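You operate a simulated robot arm through the tools that you are given. There is no shell and no other tool.

Carry out the task below with a simulated robot arm. There is one attempt and no reset: what you move stays moved.

## Task
Sand the rust off the coupling half and stow it in the parts drawer.
Fine: sanding pad back in its spot, drawer shut. Set down upright: sanding pad. Where these are worked on the way, their far stop is far enough and under half their travel is too little: parts drawer. What is to be rubbed or washed off counts as gone when no trace of it is left.

The check looks at the end state, three seconds after you hand in, the way a careful person would. Anything else that was tipped, shoved, dropped, spilled or broken makes it a failure.

## Robot
A 6-joint arm with a two-finger parallel gripper, fixed in place. Base frame: the origin is at the foot of the arm, x ahead of it, y to its left, z up. Lengths are in mm, angles in rad, forces in N, time in s.
With the tool pointing down near the work surface it reaches from about 240 to 640 mm from the base axis. Its first joint turns from -1.152 to 1.152 rad. Payload 2.7 kg.
The TCP is the grasp point between the finger pads, 23 mm short of the fingertips. In the tool frame z runs along the fingers and y along their closing line. The gripper opens to 94 mm. The fingers are 38 mm wide and 10 mm thick; the gripper's body (54 by 96 mm) begins 39 mm behind the TCP.
Orientation is that of the tool frame in the base frame, as a unit quaternion [x, y, z, w]. With the fingers straight down and closing along the base's y, the tool's x points along the base's -x, its y along +y and its z along -z.

## Interface
- The arm moves only by the tool step_arm. Its argument "increments" is text: rows parted by semicolons, each of 7 numbers parted by spaces: the shift along the tool's x, y, z in units of 20 mm (1.0 is 20 mm), then the turn, a rotation vector about the tool's x, y, z in units of 8 degrees (1.0 is 8 degrees), then the opening in per cent of the stroke, from 0 (shut) to 100 (fully open). In form: tx ty tz rx ry rz grip; .... A call has 1 to 20 rows; each row shifts and turns the commanded pose from where the row before left it, along the tool's axes as they then stand. A call with a number of a shift or a turn outside -1 to 1 is refused whole. Each row takes 0.2 s and may step no farther than 50 mm and 0.15 rad from the row before; otherwise, or with a gripper value out of range, the whole call is refused. A pose out of reach is approached as far as the arm can. The call stops where the force on the tool passes 40 N (or 10 N more than at its start, if that is more) or the arm is blocked; 0.2 s more then pass. The fingers move at their own pace (about 45 mm/s each) and stop on an object; they squeeze with about 27 N. The grip force told is the motor's: it shows also when the fingers shut on nothing. Time passes only in rows, and 0.2 s behind the last, so rows that do not move let the fingers close. The reply holds the time, the measured pose of the TCP, the force on the tool along the base axes, the opening and the grip force, in the units named above and with some noise, with the torque about the TCP (base axes, N m) and any sound that the robot's microphone picked up, and new pictures: "pictures" is both (left out), scene, wrist or none.
- Cameras (640 x 400 px; columns grow to the right, rows downward): "scene" is fixed at [47.9, -414, 1410.5]; the picture's right is [0.95, -0.31, 0.00], its down [-0.16, -0.48, -0.86] and it looks along [0.27, 0.82, -0.51] (base axes); focal length 306 px, centre (320, 200). "wrist" rides on the gripper at [87, 16, -75] in the tool frame; the picture's right is [-0.18, 0.98, 0.00], its down [-0.58, -0.11, -0.81] and it looks along [-0.79, -0.15, 0.59] (tool axes); focal length 243 px, centre (320, 200). There is no depth. A picture from a camera that has moved, and an enlarged one, comes with that camera's place and axes in the base frame and with its lens.
- inspect(camera, box): a new picture of the part [left, top, right, bottom] of that camera's present view, enlarged. The clock stands still meanwhile.
- finish_job(): hands the job in; it is judged then, once.

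Places have to be worked out from the pictures, the camera data and where the tool is seen. Open the gripper and draw the arm clear of the work before you hand the job in, unless the task says otherwise.

The tools are called after "Request:" as a command line: name --argument value ..., lists and objects as JSON in quotes. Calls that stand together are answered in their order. step_arm: Moves the arm, as the interface text tells. Its arguments: {"type":"object","properties":{"increments":{"type":"string"},"pictures":{"type":"string","enum":["both","scene","wrist","none"]}},"required":["increments"]} The other tools are called the same way: inspect (camera, box) takes an enlarged picture of a part of a camera's view; finish_job () hands the job in.

At the start:

```text
t: 0.0
ee_pos: [364.0, 81.5, 1203.5]
tool_rot: [-0.001, 1.0, 0.001, 0.0]
wrist_force: [0.0, -0.1, -0.7]
wrist_torque: [-0.03, -0.02, -0.02]
finger_gap: 93.9
grasp_force: 0.0
```

scene: 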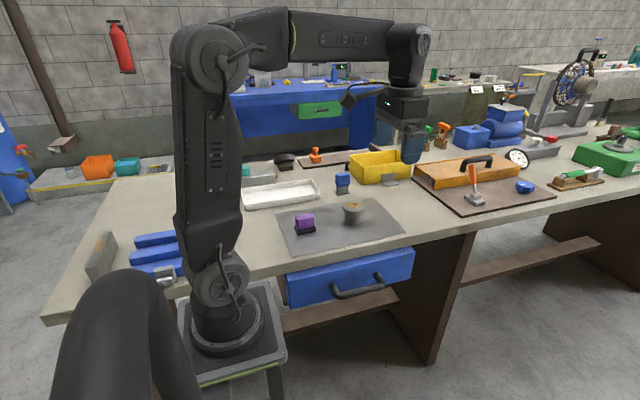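
wrist: 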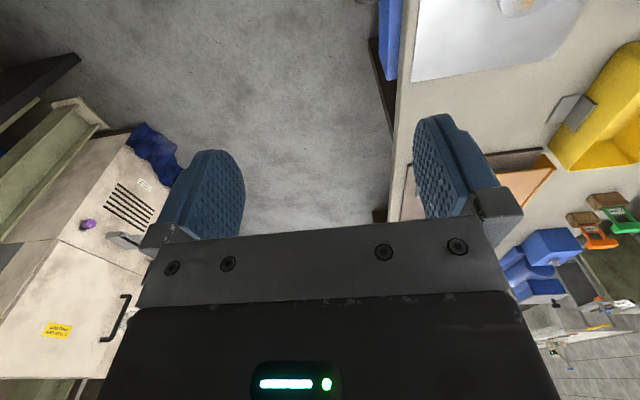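

I start by looking closer at the work area to find the coupling half, the pad, its spot and the drawer.

Request:
inspect --camera "scene" --box '[230, 160, 430, 310]'

Request:
inspect --camera "scene" --box '[60, 140, 260, 300]'

Request:
inspect --camera "scene" --box '[400, 100, 640, 250]'

Request:
inspect --camera "scene" --box '[280, 180, 420, 260]'

```text
2.67 times, centred on (330, 235) of scene
camera zoom: at [47.9, -414.0, 1410.5], right [0.95, -0.31, 0.0], down [-0.16, -0.48, -0.86], along [0.27, 0.82, -0.51], focal length 817 px, centre (293, 107)
```

zoom: 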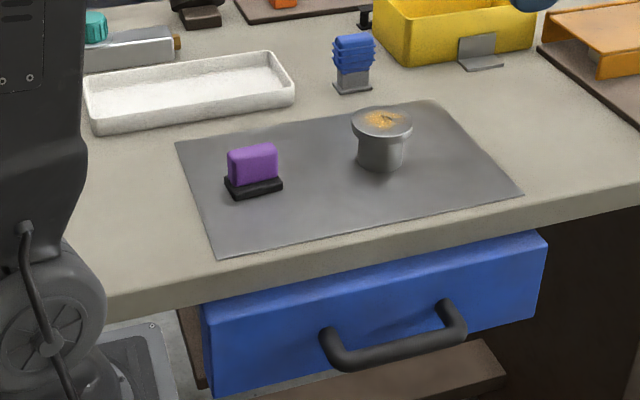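

```text
2.50 times, centred on (160, 220) of scene
camera zoom: at [47.9, -414.0, 1410.5], right [0.95, -0.31, 0.0], down [-0.16, -0.48, -0.86], along [0.27, 0.82, -0.51], focal length 766 px, centre (720, 150)
```

zoom: 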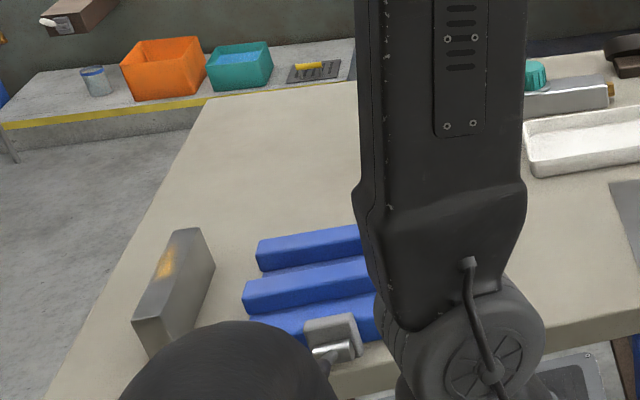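

```text
2.67 times, centred on (520, 175) of scene
camera zoom: at [47.9, -414.0, 1410.5], right [0.95, -0.31, 0.0], down [-0.16, -0.48, -0.86], along [0.27, 0.82, -0.51], focal length 817 px, centre (-213, 267)
```

zoom: 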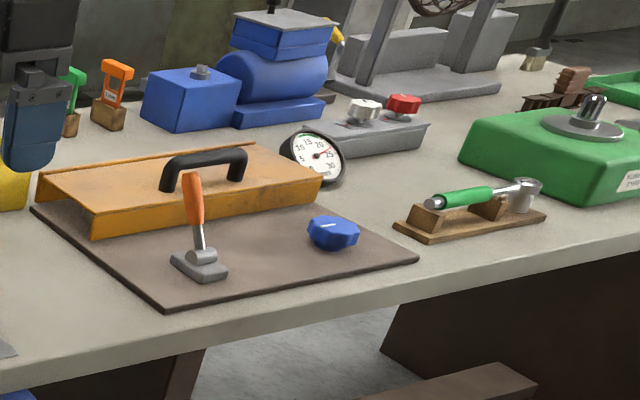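

```text
4.57 times, centred on (350, 220) of scene
camera zoom: at [47.9, -414.0, 1410.5], right [0.95, -0.31, 0.0], down [-0.16, -0.48, -0.86], along [0.27, 0.82, -0.51], focal length 1400 px, centre (183, 109)
```

zoom: 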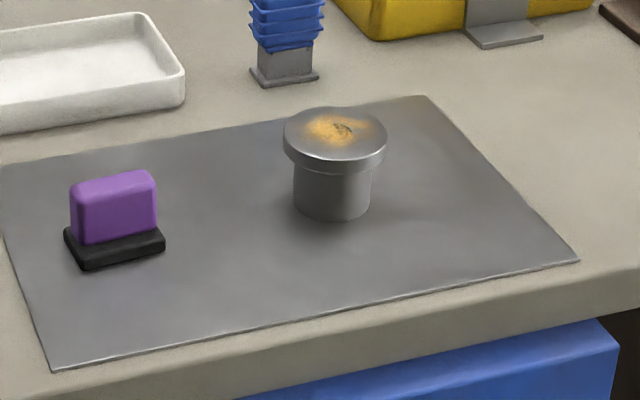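

The purple block on a black foot looks like the sanding pad. The flanged hub with rust on its top is the coupling half, and the drawer with the bar handle sits under the bench edge. I move above the mat for a close wrist view.

Request:
step_arm --increments "0.63 0.93 0.68 0 0 0 100;0.63 0.93 0.68 0 0 0 100;0.63 0.93 0.68 0 0 0 100;0.63 0.93 0.68 0 0 0 100;0.63 0.93 0.68 0 0 0 100;0.63 0.93 0.68 0 0 0 100;0.63 0.93 0.68 0 0 0 100;0.63 0.93 0.68 0 0 0 100;0.63 0.93 0.68 0 0 0 100" --pictures "both"

```text
t: 2.0
ee_pos: [250.7, 248.9, 1081.5]
tool_rot: [0.0, 1.0, 0.001, 0.0]
wrist_force: [0.9, 0.1, 0.1]
wrist_torque: [0.02, 0.01, -0.01]
finger_gap: 94.0
grasp_force: 0.0
camera wrist: at [164.8, 266.3, 1155.4], right [0.18, 0.98, 0.0], down [0.58, -0.11, 0.81], along [0.79, -0.15, -0.59], focal length 243 px, centre (320, 200)
```

scene: 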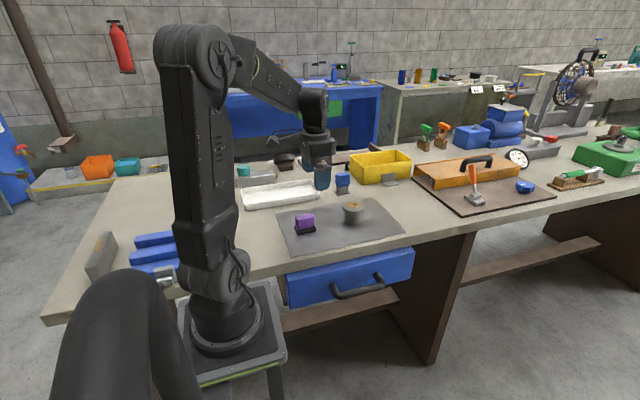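
wrist: 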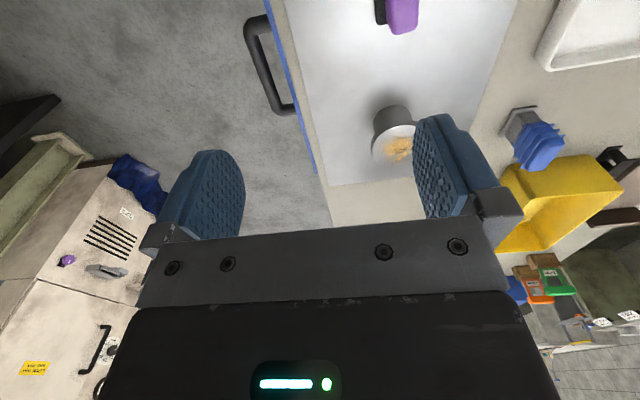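

Triangulating both views puts the table at about z 850, the coupling near (402, 328) with its top near z 908, and the pad near (243, 327). I shift back and left so the wrist camera sees the pad properly.

Request:
step_arm --increments "0.81 0.81 0.2 0 0 0 100;0.81 0.81 0.2 0 0 0 100;0.81 0.81 0.2 0 0 0 100;0.81 0.81 0.2 0 0 0 100;0.81 0.81 0.2 0 0 0 100" --pictures "wrist"

Request:
inspect --camera "wrist" --box '[240, 0, 440, 200]'

Request:
inspect --camera "scene" --box '[285, 190, 385, 250]'

```text
t: 3.2
ee_pos: [205.2, 303.4, 1066.1]
tool_rot: [-0.001, 1.0, 0.0, 0.0]
wrist_force: [0.8, -0.3, -0.2]
wrist_torque: [0.03, -0.02, 0.0]
finger_gap: 94.0
grasp_force: 0.1
out of reach, approached as far as the arm can: row 4, 5
camera wrist: at [118.1, 321.5, 1141.3], right [0.18, 0.98, 0.0], down [0.58, -0.11, 0.81], along [0.79, -0.15, -0.59], focal length 243 px, centre (320, 200)
```

wrist: 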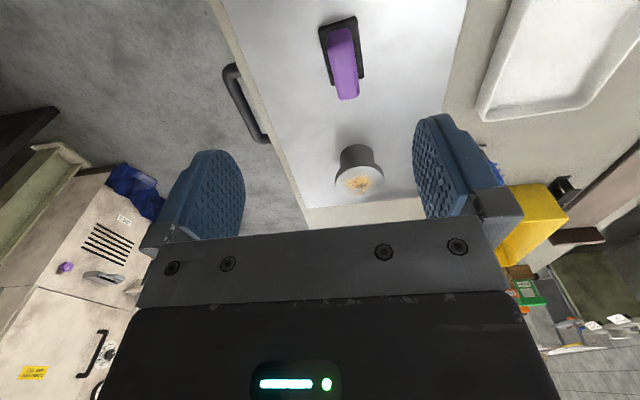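

```text
2.00 times, centred on (340, 100) of wrist
camera zoom: at [118.1, 321.5, 1141.3], right [0.18, 0.98, 0.0], down [0.58, -0.11, 0.81], along [0.79, -0.15, -0.59], focal length 485 px, centre (280, 400)
```

zoom: 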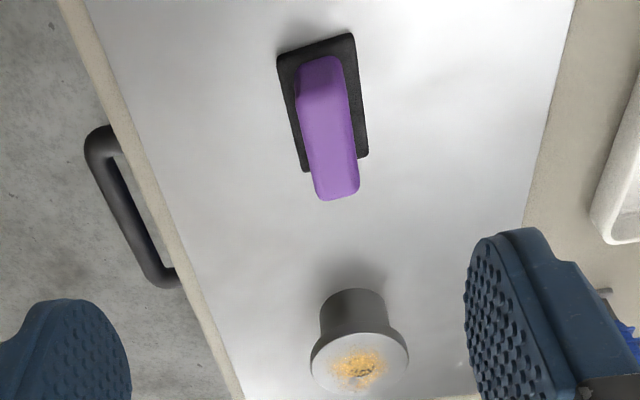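

```text
6.40 times, centred on (335, 220) of scene
camera zoom: at [47.9, -414.0, 1410.5], right [0.95, -0.31, 0.0], down [-0.16, -0.48, -0.86], along [0.27, 0.82, -0.51], focal length 1960 px, centre (224, 72)
```

zoom: 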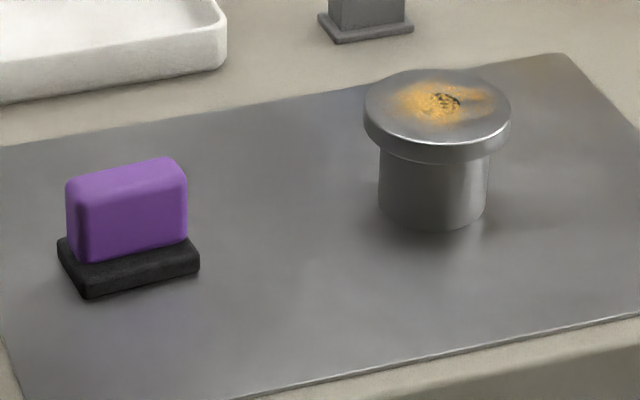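

The pad is a purple grip on a wider black foot. Its centre is at about (239, 323), yawed about +0.06 rad, and the drawer handle bar is near (276..414, 137, 763). I move above the pad to refine this.

Request:
step_arm --increments "-0.28 0.16 0.6 0 0 0 100;-0.28 0.16 0.6 0 0 0 100;-0.28 0.16 0.6 0 0 -0.23 100;-0.28 0.16 0.6 0 0 -0.23 100;-0.28 0.16 0.6 0 0 0 100;-0.28 0.16 0.6 0 0 0 100" --pictures "wrist"

Request:
inspect --camera "wrist" --box '[220, 0, 420, 200]'

Request:
inspect --camera "scene" --box '[260, 160, 400, 260]'

```text
t: 4.6
ee_pos: [236.7, 323.8, 992.5]
tool_rot: [-0.034, 0.999, 0.001, 0.0]
wrist_force: [0.2, 0.2, -0.6]
wrist_torque: [-0.01, -0.01, 0.0]
finger_gap: 93.8
grasp_force: 0.0
camera wrist: at [149.8, 335.1, 1067.6], right [0.12, 0.99, 0.0], down [0.59, -0.07, 0.81], along [0.8, -0.1, -0.59], focal length 243 px, centre (320, 200)
```

wrist: 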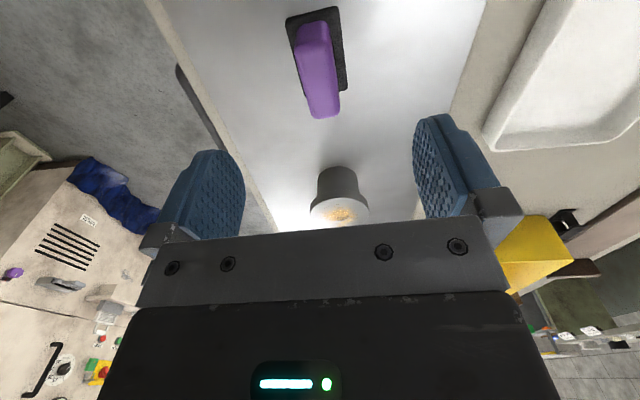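

```text
2.00 times, centred on (320, 100) of wrist
camera zoom: at [149.8, 335.1, 1067.6], right [0.12, 0.99, 0.0], down [0.59, -0.07, 0.81], along [0.8, -0.1, -0.59], focal length 485 px, centre (320, 400)
```

zoom: 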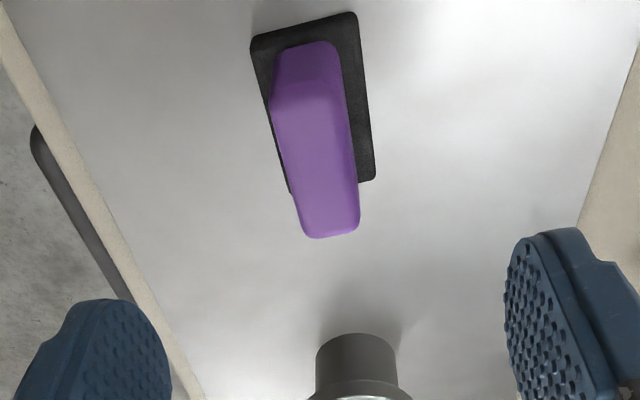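

```text
4.00 times, centred on (330, 210) of scene
camera zoom: at [47.9, -414.0, 1410.5], right [0.95, -0.31, 0.0], down [-0.16, -0.48, -0.86], along [0.27, 0.82, -0.51], focal length 1225 px, centre (280, 160)
```

zoom: 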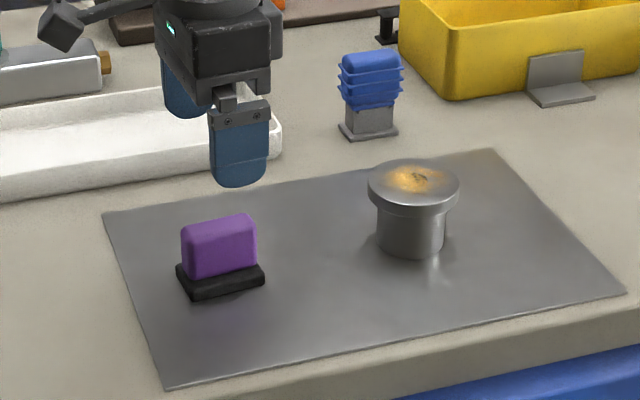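

The pad centre refines to about (238.7, 323.3) with yaw about +0.067, which the tool now matches. I descend to a TCP height of about 893, so the fingertips stay above the black foot.

Request:
step_arm --increments "-0.1 0 0.9 0 0 0 100;0 0 0.9 0 0 0 100;0 0 0.9 0 0 0 100;0 0 0.9 0 0 0 100;0 0 0.7 0 0 0 100;0 0 0.3 0 0 0 100;0 0 0.3 0 0 0 100" --pictures "both"

Request:
inspect --camera "scene" --box '[260, 180, 360, 250]'

Request:
inspect --camera "wrist" --box '[180, 0, 460, 240]'

```text
t: 6.2
ee_pos: [239.8, 323.9, 895.3]
tool_rot: [-0.034, 0.999, 0.001, 0.0]
wrist_force: [0.6, -0.2, -0.3]
wrist_torque: [0.0, 0.0, 0.0]
finger_gap: 93.9
grasp_force: 0.1
camera wrist: at [151.8, 336.1, 968.8], right [0.12, 0.99, 0.0], down [0.59, -0.07, 0.81], along [0.8, -0.1, -0.59], focal length 243 px, centre (320, 200)
```

scene: 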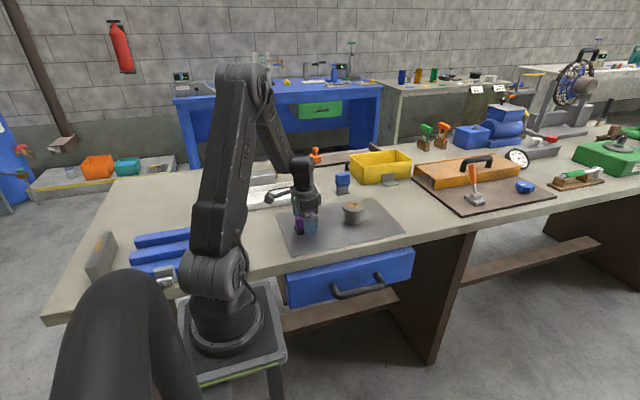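
wrist: 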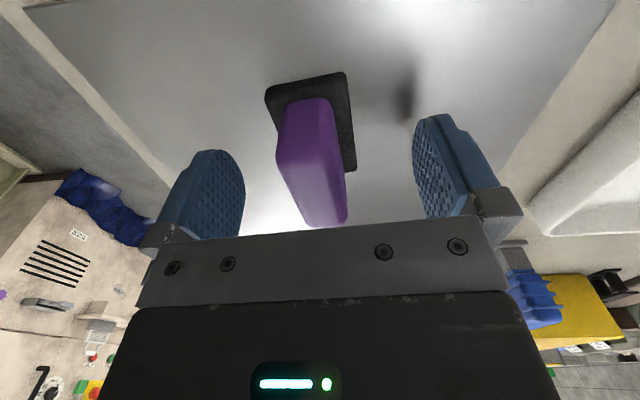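

```text
5.71 times, centred on (310, 215) of scene
camera zoom: at [47.9, -414.0, 1410.5], right [0.95, -0.31, 0.0], down [-0.16, -0.48, -0.86], along [0.27, 0.82, -0.51], focal length 1750 px, centre (377, 114)
```

zoom: 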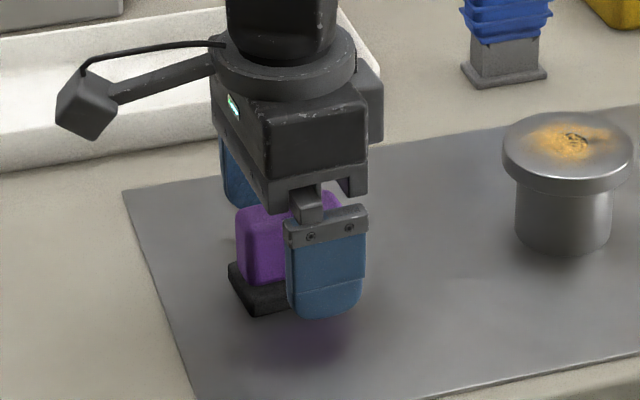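

```text
1.67 times, centred on (320, 120) of wrist
camera zoom: at [151.8, 336.1, 968.8], right [0.12, 0.99, 0.0], down [0.59, -0.07, 0.81], along [0.8, -0.1, -0.59], focal length 404 px, centre (320, 333)
```

zoom: 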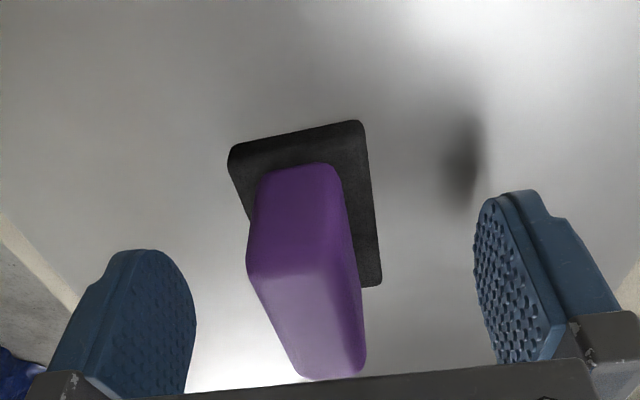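

The pad foot's top is at z ≈ 860, and the purple grip is about 23 mm thick and centred between the fingers. I lower 6 mm more and close on it.

Request:
step_arm --increments "0 0 0.3 0 0 0 100;0 0 0 0 0 0 0;0 0 0 0 0 0 0;0 0 0 0 0 0 0;0 0 0 0 0 0 0;0 0 0 0 0 0 0;0 0 0 0 0 0 0" --pictures "both"

Request:
inspect --camera "scene" --box '[260, 180, 360, 250]'

```text
t: 7.8
ee_pos: [239.9, 324.1, 889.1]
tool_rot: [-0.033, 0.999, 0.002, 0.001]
wrist_force: [-0.2, -0.7, 0.0]
wrist_torque: [-0.01, -0.02, 0.02]
finger_gap: 23.5
grasp_force: 26.9
camera wrist: at [151.7, 336.0, 963.1], right [0.12, 0.99, 0.0], down [0.59, -0.07, 0.81], along [0.8, -0.1, -0.59], focal length 243 px, centre (320, 200)
```

scene: 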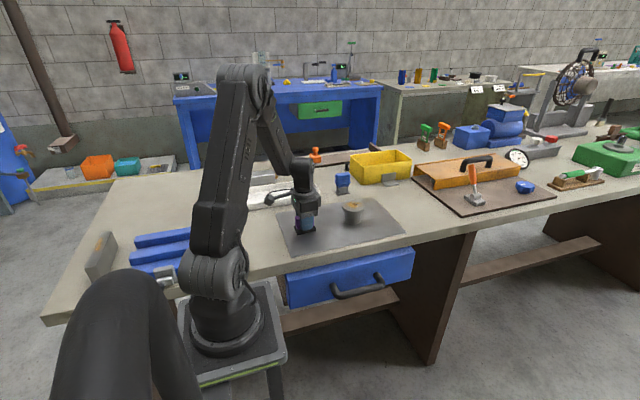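
wrist: 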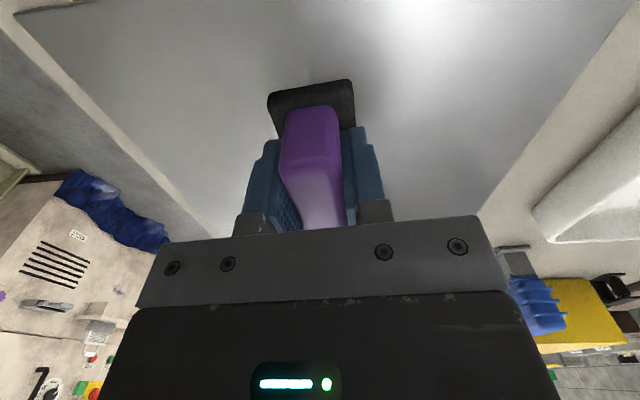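

```text
5.71 times, centred on (310, 215) of scene
camera zoom: at [47.9, -414.0, 1410.5], right [0.95, -0.31, 0.0], down [-0.16, -0.48, -0.86], along [0.27, 0.82, -0.51], focal length 1750 px, centre (377, 114)
```

zoom: 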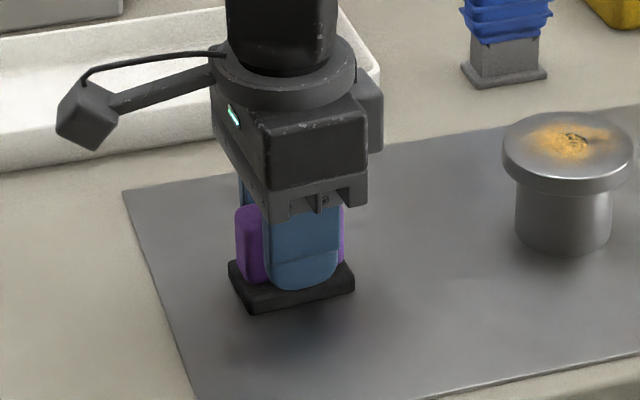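

The pad is held (23.5 mm gap) and its home pose is TCP (239.9, 324.1, 889.1). I lift it 80 mm and carry it over the coupling at about (399.5, 328).

Request:
step_arm --increments "0 0 -0.5 0 0 0 0;0 0 -0.8 0 0 0 0;0 0 -0.9 0 0 0 0;0 0 -0.9 0 0 0 0;0 0 -0.9 0 0 0 0;-0.8 -0.034 0 0 0 0 0;-0.8 -0.034 0 0 0 0 0;-0.8 -0.034 0 0 0 0 0;-0.8 -0.034 0 0 0 0 0;-0.8 -0.034 0 0 0 0 0;-0.8 -0.034 0 0 0 0 0;-0.8 -0.034 0 0 0 0 0;-0.8 -0.034 0 0 0 0 0;-0.8 -0.034 0 0 0 0 0;-0.8 -0.034 0 0 0 0 0" --pictures "both"

Request:
inspect --camera "scene" --box '[290, 170, 410, 250]'

Request:
inspect --camera "wrist" --box '[200, 0, 440, 240]'

```text
t: 11.0
ee_pos: [400.6, 327.0, 968.8]
tool_rot: [-0.033, 0.999, 0.002, 0.0]
wrist_force: [0.1, 0.5, -0.2]
wrist_torque: [0.02, 0.02, 0.02]
finger_gap: 23.7
grasp_force: 27.1
camera wrist: at [311.9, 338.5, 1044.3], right [0.12, 0.99, 0.0], down [0.59, -0.07, 0.81], along [0.8, -0.1, -0.59], focal length 243 px, centre (320, 200)
```

scene: 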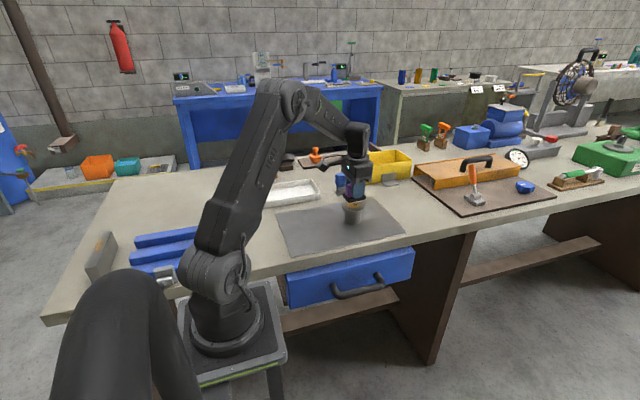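
wrist: 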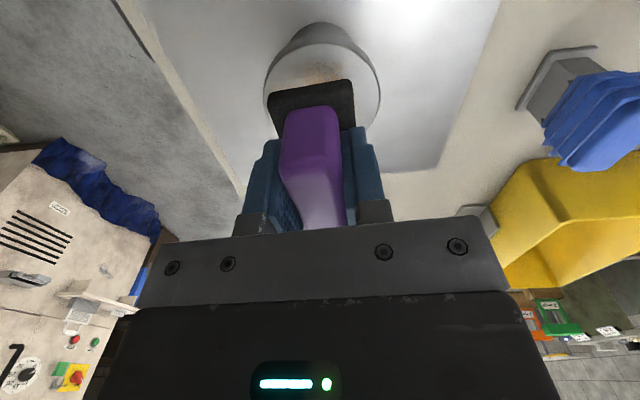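

```text
5.00 times, centred on (350, 210) of scene
camera zoom: at [47.9, -414.0, 1410.5], right [0.95, -0.31, 0.0], down [-0.16, -0.48, -0.86], along [0.27, 0.82, -0.51], focal length 1531 px, centre (170, 150)
```

zoom: 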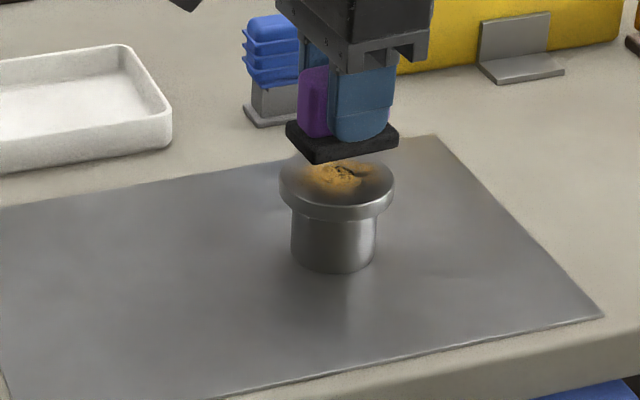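

```text
1.67 times, centred on (320, 120) of wrist
camera zoom: at [311.9, 338.5, 1044.3], right [0.12, 0.99, 0.0], down [0.59, -0.07, 0.81], along [0.8, -0.1, -0.59], focal length 404 px, centre (320, 333)
```

zoom: 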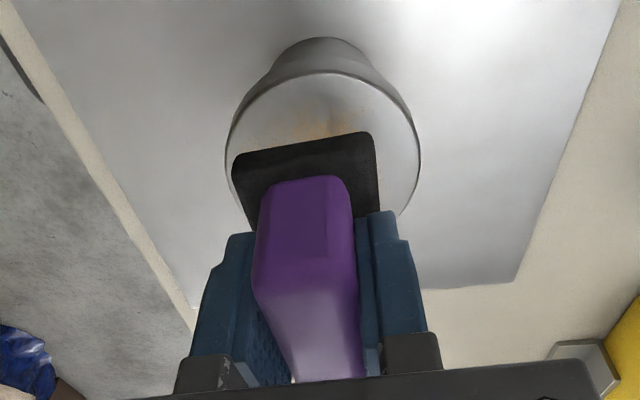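

Tool is over the coupling at (400.6, 327), and I place the flange centre near (400, 329.5) with its top at z ≈ 905. I lower gently towards contact.

Request:
step_arm --increments "0 0.1 0.4 0 0 0 0;0 0 0.4 0 0 0 0;0 0 0.1 0 0 0 0;0 0 0 0 0 0 0" --pictures "none"

Request:
inspect --camera "scene" --box '[320, 180, 390, 235]'

```text
t: 12.0
ee_pos: [398.5, 329.2, 951.8]
tool_rot: [-0.033, 0.999, 0.0, 0.0]
wrist_force: [0.0, 0.2, -0.1]
wrist_torque: [0.0, -0.01, 0.01]
finger_gap: 23.5
grasp_force: 26.9
```

```text
7.27 times, centred on (355, 208) of scene
camera zoom: at [47.9, -414.0, 1410.5], right [0.95, -0.31, 0.0], down [-0.16, -0.48, -0.86], along [0.27, 0.82, -0.51], focal length 2227 px, centre (66, 146)
```

zoom: 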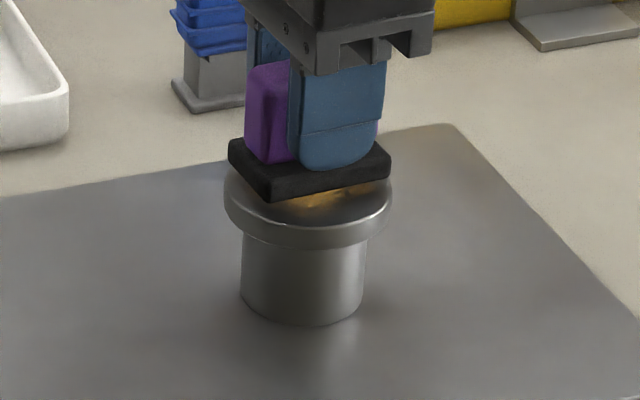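

There is still a small gap under the pad, so I lower in 1.5 mm steps and watch the force.

Request:
step_arm --increments "0 0 0.1 0 0 0 0;0 0 0.1 0 0 0 0;0 0 0.08 0 0 0 0;0 0 0 0 0 0 0" --pictures "none"

```text
t: 13.0
ee_pos: [398.2, 329.2, 945.6]
tool_rot: [-0.034, 0.999, 0.001, 0.0]
wrist_force: [-0.3, -1.7, 5.2]
wrist_torque: [-0.05, 0.15, 0.01]
finger_gap: 23.6
grasp_force: 27.0
```

Contact is made with 5.2 N at TCP z 945.6. I press 1 mm more to learn the stiffness.

Request:
step_arm --increments "0 0 0.05 0 0 0 0;0 0 0 0 0 0 0" --pictures "none"

```text
t: 13.6
ee_pos: [398.8, 329.9, 945.3]
tool_rot: [-0.033, 0.999, 0.001, 0.002]
wrist_force: [-1.1, -5.9, 18.9]
wrist_torque: [-0.2, 0.37, 0.05]
finger_gap: 23.3
grasp_force: 27.0
```

The contact is stiff, about 14 N per mm. I back off slightly to about 12 N and try a short rub along x, then check that the coupling stays put.

Request:
step_arm --increments "0 0 -0.025 0 0 0 0;-0.25 0 0 0 0 0 0;-0.25 0 0 0 0 0 0;0.25 0 0 0 0 0 0;0.25 0 0 0 0 0 0;0.25 0 0 0 0 0 0;0.25 0 0 0 0 0 0;-0.25 0 0 0 0 0 0;-0.25 0 0 0 0 0 0" --pictures "none"

Request:
inspect --camera "scene" --box '[320, 180, 390, 235]'

```text
t: 15.6
ee_pos: [399.6, 328.5, 945.2]
tool_rot: [-0.033, 0.999, 0.001, 0.0]
wrist_force: [-4.8, 0.7, 14.2]
wrist_torque: [0.06, 0.07, 0.0]
finger_gap: 23.4
grasp_force: 26.8
```

```text
7.27 times, centred on (355, 208) of scene
camera zoom: at [47.6, -414.2, 1410.4], right [0.95, -0.31, 0.0], down [-0.16, -0.48, -0.86], along [0.27, 0.82, -0.51], focal length 2227 px, centre (66, 146)
```

zoom: 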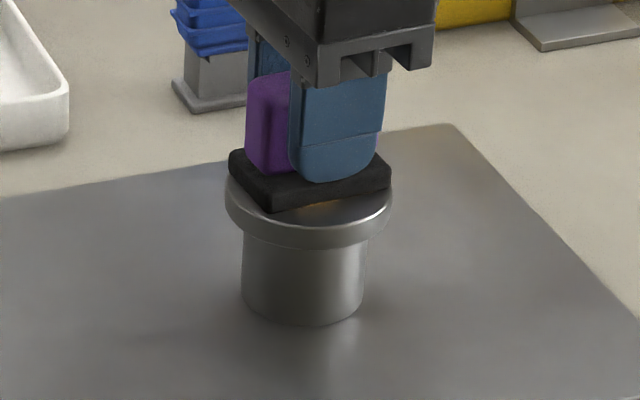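

The coupling hasn't shifted and the pad force is about 14 N. I rub a wider pattern in x with an offset to +y.

Request:
step_arm --increments "-0.4 0 0 0 0 0 0;-0.4 0 0 0 0 0 0;0.4 0 0 0 0 0 0;0.4 0 0 0 0 0 0;0.4 0 0 0 0 0 0;0.4 0 0 0 0 0 0;0 0.3 0 0 0 0 0;0 0.3 0 0 0 0 0;-0.4 0 0 0 0 0 0;-0.4 0 0 0 0 0 0;-0.4 0 0 0 0 0 0;-0.4 0 0 0 0 0 0;0.4 0 0 0 0 0 0;0.4 0 0 0 0 0 0;0.4 0 0 0 0 0 0;0.4 0 0 0 0 0 0;-0.4 0 0 0 0 0 0;-0.4 0 0 0 0 0 0;0 -0.3 0 0 0 0 0;0 -0.3 0 0 0 0 0" --pictures "none"

Request:
inspect --camera "scene" --box '[320, 180, 390, 235]'

```text
t: 19.8
ee_pos: [400.2, 329.2, 945.9]
tool_rot: [-0.033, 0.999, 0.001, 0.0]
wrist_force: [0.6, 1.3, 4.3]
wrist_torque: [0.04, -0.08, 0.07]
finger_gap: 23.3
grasp_force: 26.8
```

```text
7.27 times, centred on (355, 208) of scene
camera zoom: at [47.9, -414.0, 1410.5], right [0.95, -0.31, 0.0], down [-0.16, -0.48, -0.86], along [0.27, 0.82, -0.51], focal length 2227 px, centre (66, 146)
```

zoom: 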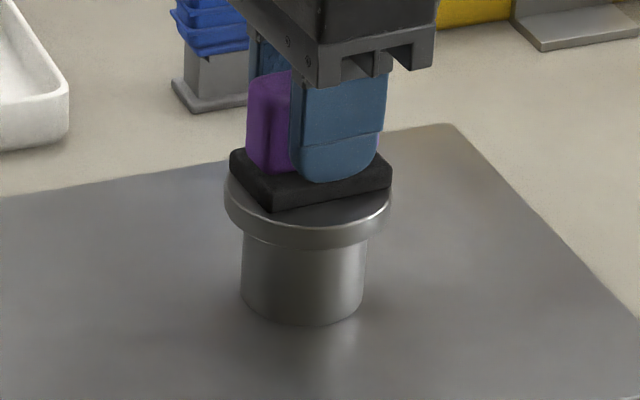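

Rust on the visible front part is gone. Force has drifted to about 4 N, so I press a touch more and rub the -y side and some cross strokes.

Request:
step_arm --increments "0 0 0.02 0 0 0 0;0 -0.3 0 0 0 0 0;0 -0.3 0 0 0 0 0;-0.4 0 0 0 0 0 0;-0.4 0 0 0 0 0 0;0.4 0 0 0 0 0 0;0.4 0 0 0 0 0 0;0.4 0 0 0 0 0 0;0.4 0 0 0 0 0 0;-0.4 0 0 0 0 0 0;-0.4 0 0 0 0 0 0;0 0.4 0 0 0 0 0;0 0.4 0 0 0 0 0;0 0.4 0 0 0 0 0;-0.6 0 0 0 0 0 0;0 -0.4 0 0 0 0 0;0 -0.4 0 0 0 0 0;0 -0.4 0 0 0 0 0;0.6 0 0 0 0 0 0;0 0.3 0 0 0 0 0" --pictures "none"

Request:
step_arm --increments "0.6 0 0 0 0 0 0;0 0.4 0 0 0 0 0;0 0.4 0 0 0 0 0;0 -0.4 0 0 0 0 0;0 -0.4 0 0 0 0 0;0 -0.3 0 0 0 0 0;-0.4 0 0 0 0 0 0;-0.4 0 0 0 0 0 0;-0.4 0 0 0 0 0 0;0 0.3 0 0 0 0 0;0 0.4 0 0 0 0 0;0 0.2 0 0 0 0 0;0.4 0 0 0 0 0 0;0.4 0 0 0 0 0 0;0.4 0 0 0 0 0 0;-0.6 -0.3 0 0 0 0 0" --pictures "none"

```text
t: 24.0
ee_pos: [400.2, 321.9, 944.9]
tool_rot: [-0.033, 0.999, 0.0, 0.001]
wrist_force: [1.0, -4.6, 14.2]
wrist_torque: [-0.16, -0.11, 0.02]
finger_gap: 23.7
grasp_force: 27.4
```

```text
t: 27.4
ee_pos: [398.2, 328.3, 945.1]
tool_rot: [-0.034, 0.999, 0.0, 0.0]
wrist_force: [-2.8, 0.5, 5.1]
wrist_torque: [0.07, -0.05, 0.03]
finger_gap: 23.7
grasp_force: 27.2
```

Now I lift the pad and move it back along x so both cameras can see the flange top.

Request:
step_arm --increments "0 0 -0.3 0 0 0 0;0 0 -0.7 0 0 0 0;0 0 -0.8 0 0 0 0;0.8 0 -0.4 0 0 0 0;0.8 0 -0.4 0 0 0 0;0.8 0 -0.4 0 0 0 0;0.8 0 0 0 0 0 0;0.8 0 0 0 0 0 0" --pictures "both"

Request:
inspect --camera "scene" --box '[325, 190, 385, 230]'

Request:
inspect --camera "wrist" --box '[240, 100, 420, 240]'

```text
t: 29.2
ee_pos: [318.3, 323.1, 1003.7]
tool_rot: [-0.033, 0.999, 0.001, 0.0]
wrist_force: [-0.7, -0.8, 0.8]
wrist_torque: [0.0, -0.02, -0.01]
finger_gap: 23.3
grasp_force: 27.3
camera wrist: at [230.9, 335.7, 1078.4], right [0.12, 0.99, 0.0], down [0.59, -0.07, 0.81], along [0.8, -0.1, -0.59], focal length 243 px, centre (320, 200)
```

scene: 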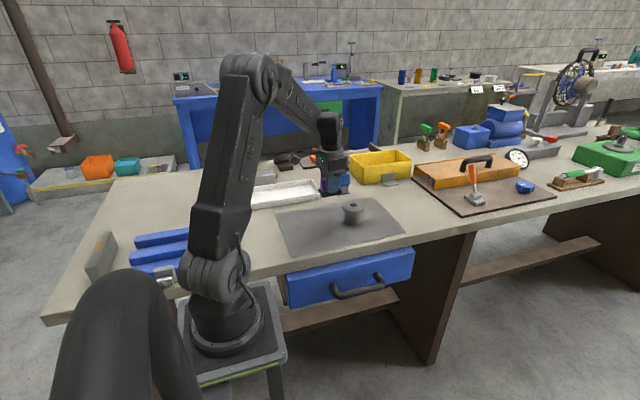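
wrist: 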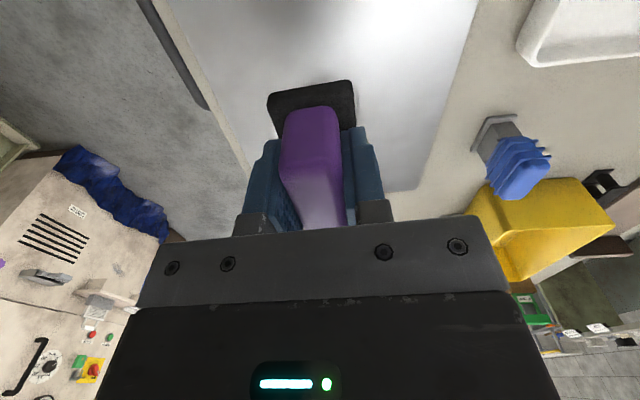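

```text
10.00 times, centred on (355, 210) of scene
camera zoom: at [47.9, -414.0, 1410.5], right [0.95, -0.31, 0.0], down [-0.16, -0.48, -0.86], along [0.27, 0.82, -0.51], focal length 3063 px, centre (-30, 100)
```

zoom: 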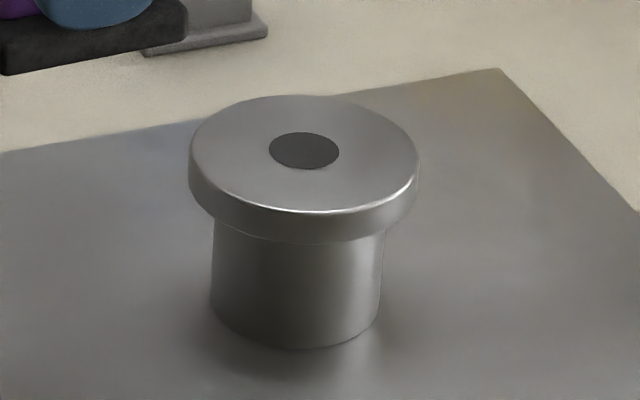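

```text
2.86 times, centred on (330, 170) of wrist
camera zoom: at [230.9, 335.7, 1078.4], right [0.12, 0.99, 0.0], down [0.59, -0.07, 0.81], along [0.8, -0.1, -0.59], focal length 693 px, centre (291, 286)
```

zoom: 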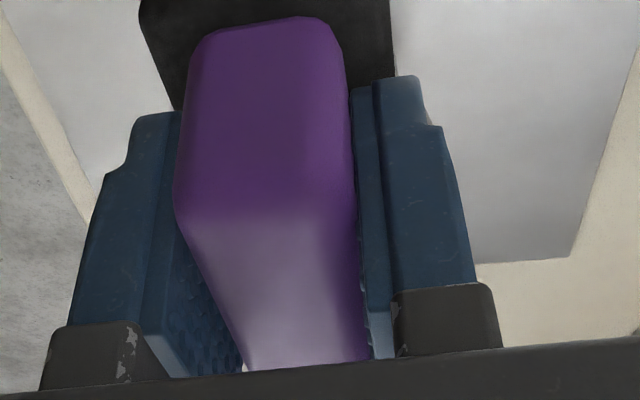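

The flange top is clean metal with only the dark bore disc left. I return the pad above its spot at (239.9, 324.1) and lower to just above the mat.

Request:
step_arm --increments "0.7816 0.0625 0 0 0 0 0;0.7816 0.0625 0 0 0 0 0;0.7816 0.0625 0 0 0 0 0;0.7816 0.0625 0 0 0 0 0;0.7816 0.0625 0 0 0 0 0;0 0 0.9 0 0 0 0;0 0 0.9 0 0 0 0;0 0 0.9 0 0 0 0;0 0 0.9 0 0 0 0;0 0 0.9 0 0 0 0;0 0 0.7 0 0 0 0;0 0 0.2 0 0 0 0;0 0 0 0 0 0 0" --pictures "none"

Request:
inspect --camera "scene" --box '[260, 180, 360, 250]'

```text
t: 32.0
ee_pos: [242.7, 325.7, 896.5]
tool_rot: [-0.034, 0.999, 0.001, 0.0]
wrist_force: [0.0, -0.7, 0.0]
wrist_torque: [0.01, -0.04, 0.02]
finger_gap: 23.6
grasp_force: 26.9
```

```text
5.71 times, centred on (310, 215) of scene
camera zoom: at [47.9, -414.0, 1410.5], right [0.95, -0.31, 0.0], down [-0.16, -0.48, -0.86], along [0.27, 0.82, -0.51], focal length 1750 px, centre (377, 114)
```

zoom: 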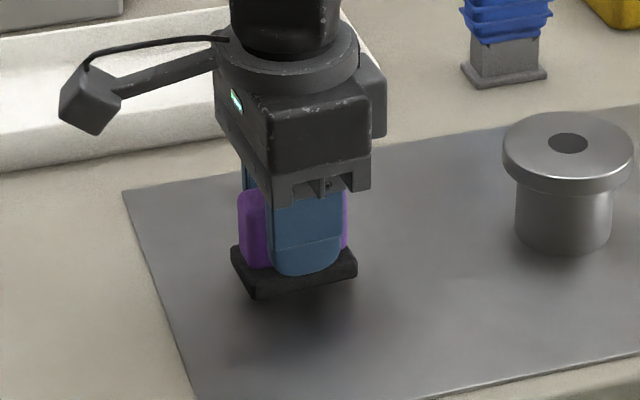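

I'm 7 mm above home height and about 2–3 mm off in x/y. I correct and lower to just above contact.

Request:
step_arm --increments "0.14 -0.07 0.1 0 0 0 0;0 0 0.15 0 0 0 0;0 0 0.05 0 0 0 0;0 0 0 0 0 0 0" --pictures "none"

```text
t: 33.0
ee_pos: [238.4, 323.6, 890.5]
tool_rot: [-0.033, 0.999, 0.0, 0.0]
wrist_force: [-0.5, 1.0, -0.2]
wrist_torque: [0.01, 0.01, -0.03]
finger_gap: 23.5
grasp_force: 26.6
```

Pose is within about 1.5 mm of home, so I lower in 0.8 mm steps to touch the mat.

Request:
step_arm --increments "0 0 0.04 0 0 0 0;0 0 0 0 0 0 0" --pictures "none"

Request:
step_arm --increments "0 0 0.03 0 0 0 0;0 0 0 0 0 0 0" --pictures "none"

```text
t: 33.6
ee_pos: [239.0, 324.8, 890.3]
tool_rot: [-0.033, 0.999, 0.001, 0.0]
wrist_force: [-0.1, -0.5, 0.2]
wrist_torque: [0.01, 0.0, 0.0]
finger_gap: 23.6
grasp_force: 27.3
```

```text
t: 34.2
ee_pos: [238.7, 324.6, 890.0]
tool_rot: [-0.033, 0.999, 0.0, 0.0]
wrist_force: [-0.6, 0.2, 0.4]
wrist_torque: [-0.03, -0.03, 0.02]
finger_gap: 23.4
grasp_force: 26.5
```

Request:
step_arm --increments "0 0 0.04 0 0 0 0;0 0 0 0 0 0 0" --pictures "none"

Request:
inspect --camera "scene" --box '[270, 190, 350, 245]'

```text
t: 34.8
ee_pos: [238.3, 323.8, 887.8]
tool_rot: [-0.033, 0.999, 0.0, 0.0]
wrist_force: [0.5, 0.5, -0.9]
wrist_torque: [-0.01, 0.0, -0.01]
finger_gap: 23.6
grasp_force: 26.3
```

```text
7.27 times, centred on (310, 218) of scene
camera zoom: at [47.9, -414.0, 1410.5], right [0.95, -0.31, 0.0], down [-0.16, -0.48, -0.86], along [0.27, 0.82, -0.51], focal length 2227 px, centre (393, 73)
```

zoom: 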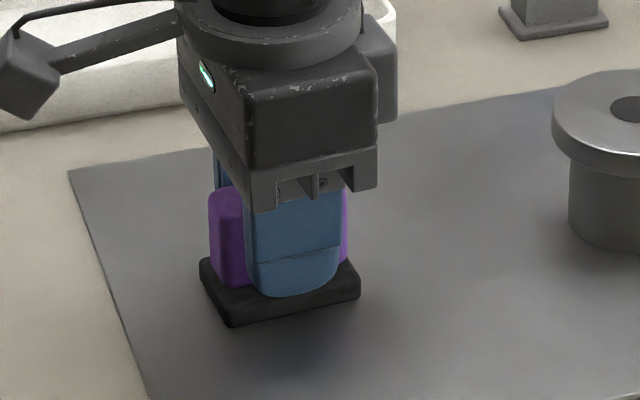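

No contact force yet, so the pad slid up slightly in the grip while rubbing. I keep lowering in 0.8 mm steps.

Request:
step_arm --increments "0 0 0.04 0 0 0 0;0 0 0 0 0 0 0" --pictures "none"

Request:
step_arm --increments "0 0 0.03 0 0 0 0;0 0 0 0 0 0 0" --pictures "none"

```text
t: 35.4
ee_pos: [237.6, 324.6, 888.5]
tool_rot: [-0.033, 0.999, 0.001, 0.0]
wrist_force: [-1.9, -2.0, 5.9]
wrist_torque: [-0.06, -0.06, -0.01]
finger_gap: 23.4
grasp_force: 26.7
```

```text
t: 36.0
ee_pos: [238.0, 323.9, 888.1]
tool_rot: [-0.033, 0.999, 0.002, 0.0]
wrist_force: [-5.7, 0.3, 17.0]
wrist_torque: [-0.1, 0.19, -0.02]
finger_gap: 23.5
grasp_force: 27.0
```

The pad is down with 17 N, so I relieve the pressure and compare its place with the earlier picture before releasing.

Request:
step_arm --increments "0 0 -0.05 0 0 0 0;0 0 0 0 0 0 0" --pictures "none"

Request:
inspect --camera "scene" --box '[260, 180, 360, 250]'

```text
t: 36.6
ee_pos: [236.9, 323.5, 887.5]
tool_rot: [-0.033, 0.999, 0.0, -0.001]
wrist_force: [1.0, 0.6, 2.3]
wrist_torque: [0.02, -0.11, -0.02]
finger_gap: 23.6
grasp_force: 27.0
```

```text
5.71 times, centred on (310, 215) of scene
camera zoom: at [47.9, -414.0, 1410.5], right [0.95, -0.31, 0.0], down [-0.16, -0.48, -0.86], along [0.27, 0.82, -0.51], focal length 1750 px, centre (377, 114)
```

zoom: 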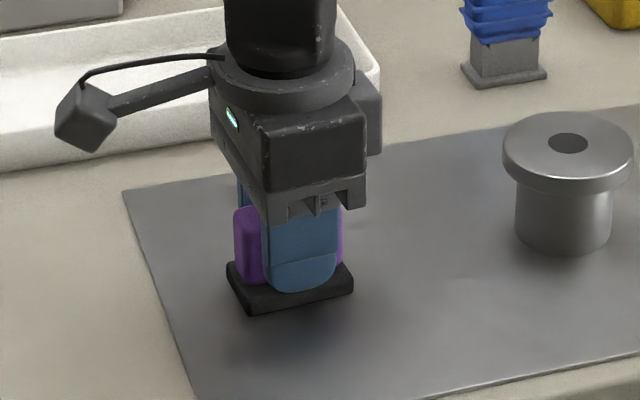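

The pad sits within 1–2 mm of its original place. I open the gripper and rise straight up.

Request:
step_arm --increments "0 0 0 0 0 0 100;0 0 0 0 0 0 100;0 0 0 0 0 0 100;0 0 0 0 0 0 100;0 0 0 0 0 0 100;0 0 -0.5 0 0 0 100;0 0 -0.9 0 0 0 100;0 0 -0.9 0 0 0 100;0 0 -0.9 0 0 0 100;0 0 -0.9 0 0 0 100;0 0 -0.9 0 0 0 100;0 0 -0.9 0 0 0 100" --pictures "both"

Request:
inspect --camera "wrist" --box '[240, 0, 440, 240]'

Request:
inspect --camera "scene" --box '[285, 190, 385, 250]'

Request:
inspect --camera "scene" --box '[270, 240, 430, 320]'

```text
t: 39.2
ee_pos: [240.1, 322.9, 1005.3]
tool_rot: [-0.033, 0.999, -0.001, 0.0]
wrist_force: [0.3, 0.4, 0.7]
wrist_torque: [-0.02, 0.02, 0.04]
finger_gap: 93.9
grasp_force: 0.1
camera wrist: at [151.7, 334.6, 1079.8], right [0.12, 0.99, 0.0], down [0.59, -0.07, 0.81], along [0.8, -0.1, -0.59], focal length 243 px, centre (320, 200)
```

scene: 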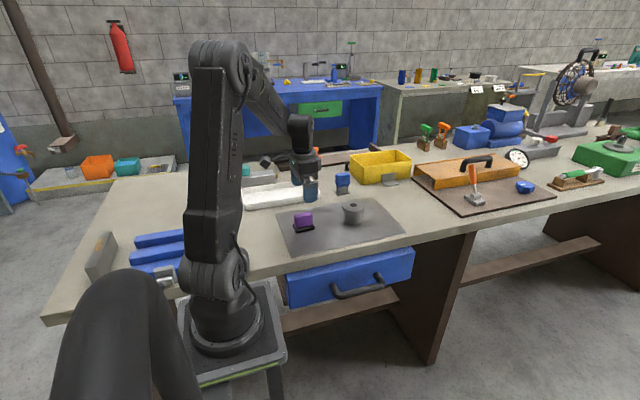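
wrist: 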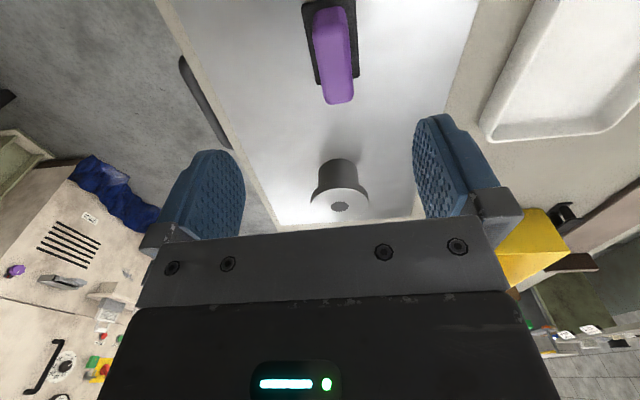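

```text
1.67 times, centred on (340, 120) of wrist
camera zoom: at [151.7, 334.6, 1079.8], right [0.12, 0.99, 0.0], down [0.59, -0.07, 0.81], along [0.8, -0.1, -0.59], focal length 404 px, centre (287, 333)
```

zoom: 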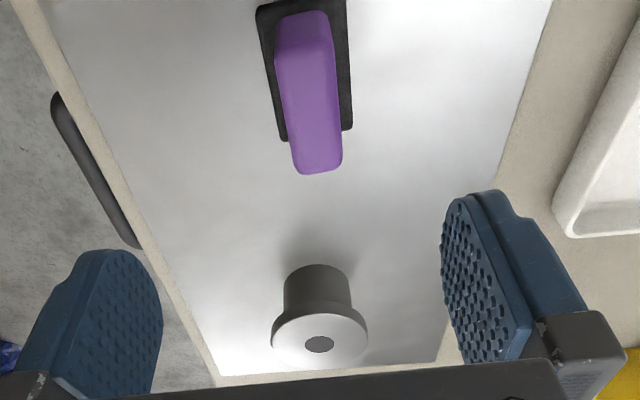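

```text
6.40 times, centred on (335, 220) of scene
camera zoom: at [47.9, -414.0, 1410.5], right [0.95, -0.31, 0.0], down [-0.16, -0.48, -0.86], along [0.27, 0.82, -0.51], focal length 1960 px, centre (224, 72)
```

zoom: 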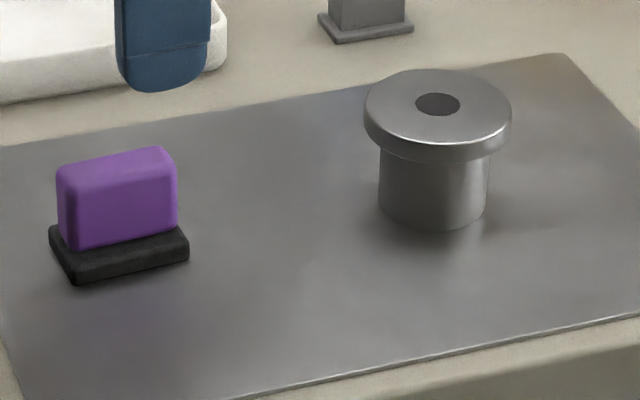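

```text
4.00 times, centred on (350, 280) of scene
camera zoom: at [47.9, -414.0, 1410.5], right [0.95, -0.31, 0.0], down [-0.16, -0.48, -0.86], along [0.27, 0.82, -0.51], focal length 1225 px, centre (200, -120)
```

zoom: 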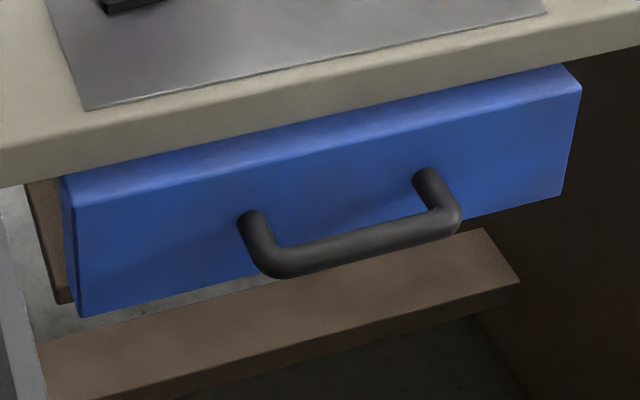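

After release the pad ended up about 11 mm further in +y than its original place. The fingertips were probably touching the foot and dragged it on opening. I'll re-grip it higher up, move it back, and release again; first I descend around it at (238, 335).

Request:
step_arm --increments "0.06 0.6 0.5 0 0 0 100;0 0 0.9 0 0 0 100;0 0 0.9 0 0 0 100;0 0 0.9 0 0 0 100;0 0 0.9 0 0 0 100;0 0 0.9 0 0 0 100;0 0 0.4 0 0 0 100;0 0 0 0 0 0 100" --pictures "wrist"

Request:
inspect --camera "wrist" --box '[180, 0, 460, 240]'

Request:
inspect --camera "scene" --box '[260, 180, 360, 250]'

```text
t: 41.0
ee_pos: [236.5, 335.8, 898.0]
tool_rot: [-0.032, 0.999, 0.001, 0.0]
wrist_force: [-0.1, 0.5, -0.6]
wrist_torque: [-0.02, -0.03, -0.02]
finger_gap: 94.0
grasp_force: 0.0
camera wrist: at [149.3, 347.5, 972.3], right [0.12, 0.99, 0.0], down [0.59, -0.07, 0.81], along [0.8, -0.1, -0.59], focal length 243 px, centre (320, 200)
```

wrist: 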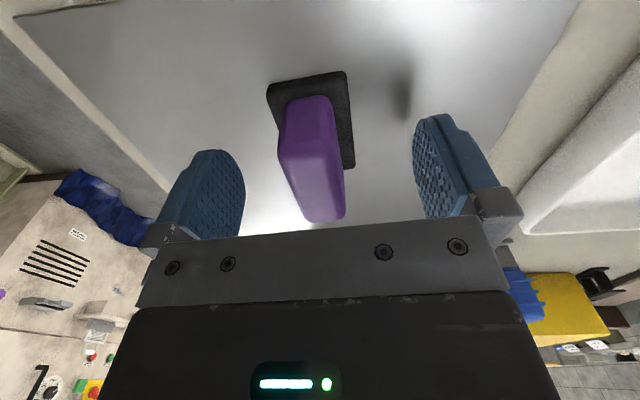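

```text
1.67 times, centred on (320, 120) of wrist
camera zoom: at [149.3, 347.5, 972.3], right [0.12, 0.99, 0.0], down [0.59, -0.07, 0.81], along [0.8, -0.1, -0.59], focal length 404 px, centre (320, 333)
```

zoom: 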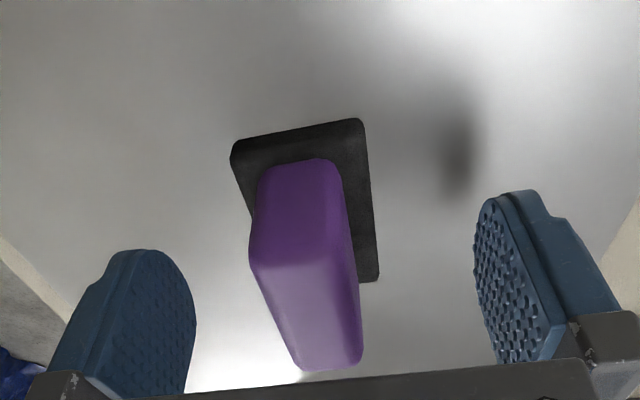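

```text
5.71 times, centred on (310, 215) of scene
camera zoom: at [47.9, -414.0, 1410.5], right [0.95, -0.31, 0.0], down [-0.16, -0.48, -0.86], along [0.27, 0.82, -0.51], focal length 1750 px, centre (377, 114)
```

zoom: 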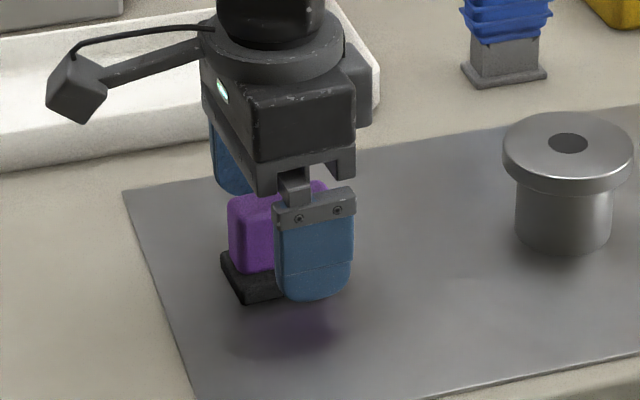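

The relative pose is nearly the same as before the first grip, 9 mm higher. I lower 4 mm and close.

Request:
step_arm --increments "-0.05 0 0.2 0 0 0 100;0 0 0 0 0 0 0;0 0 0 0 0 0 0;0 0 0 0 0 0 0;0 0 0 0 0 0 0;0 0 0 0 0 0 0;0 0 0 0 0 0 0" --pictures "none"

Request:
inspect --camera "scene" --box '[260, 180, 360, 250]'

```text
t: 42.6
ee_pos: [237.2, 335.9, 893.3]
tool_rot: [-0.033, 0.999, 0.001, 0.0]
wrist_force: [-0.2, 0.8, 0.0]
wrist_torque: [0.02, 0.02, 0.0]
finger_gap: 23.4
grasp_force: 27.2
```

```text
5.71 times, centred on (310, 215) of scene
camera zoom: at [47.9, -414.0, 1410.5], right [0.95, -0.31, 0.0], down [-0.16, -0.48, -0.86], along [0.27, 0.82, -0.51], focal length 1750 px, centre (377, 114)
```

zoom: 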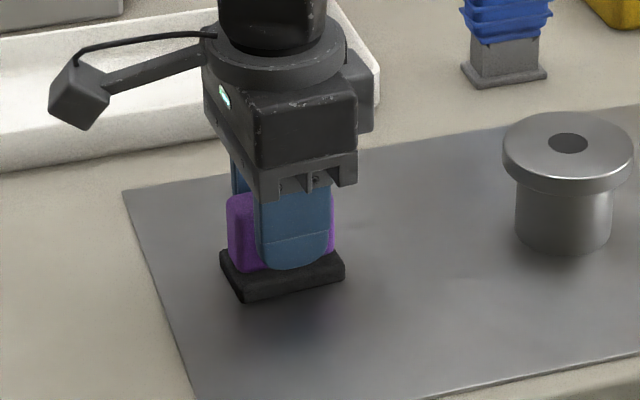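

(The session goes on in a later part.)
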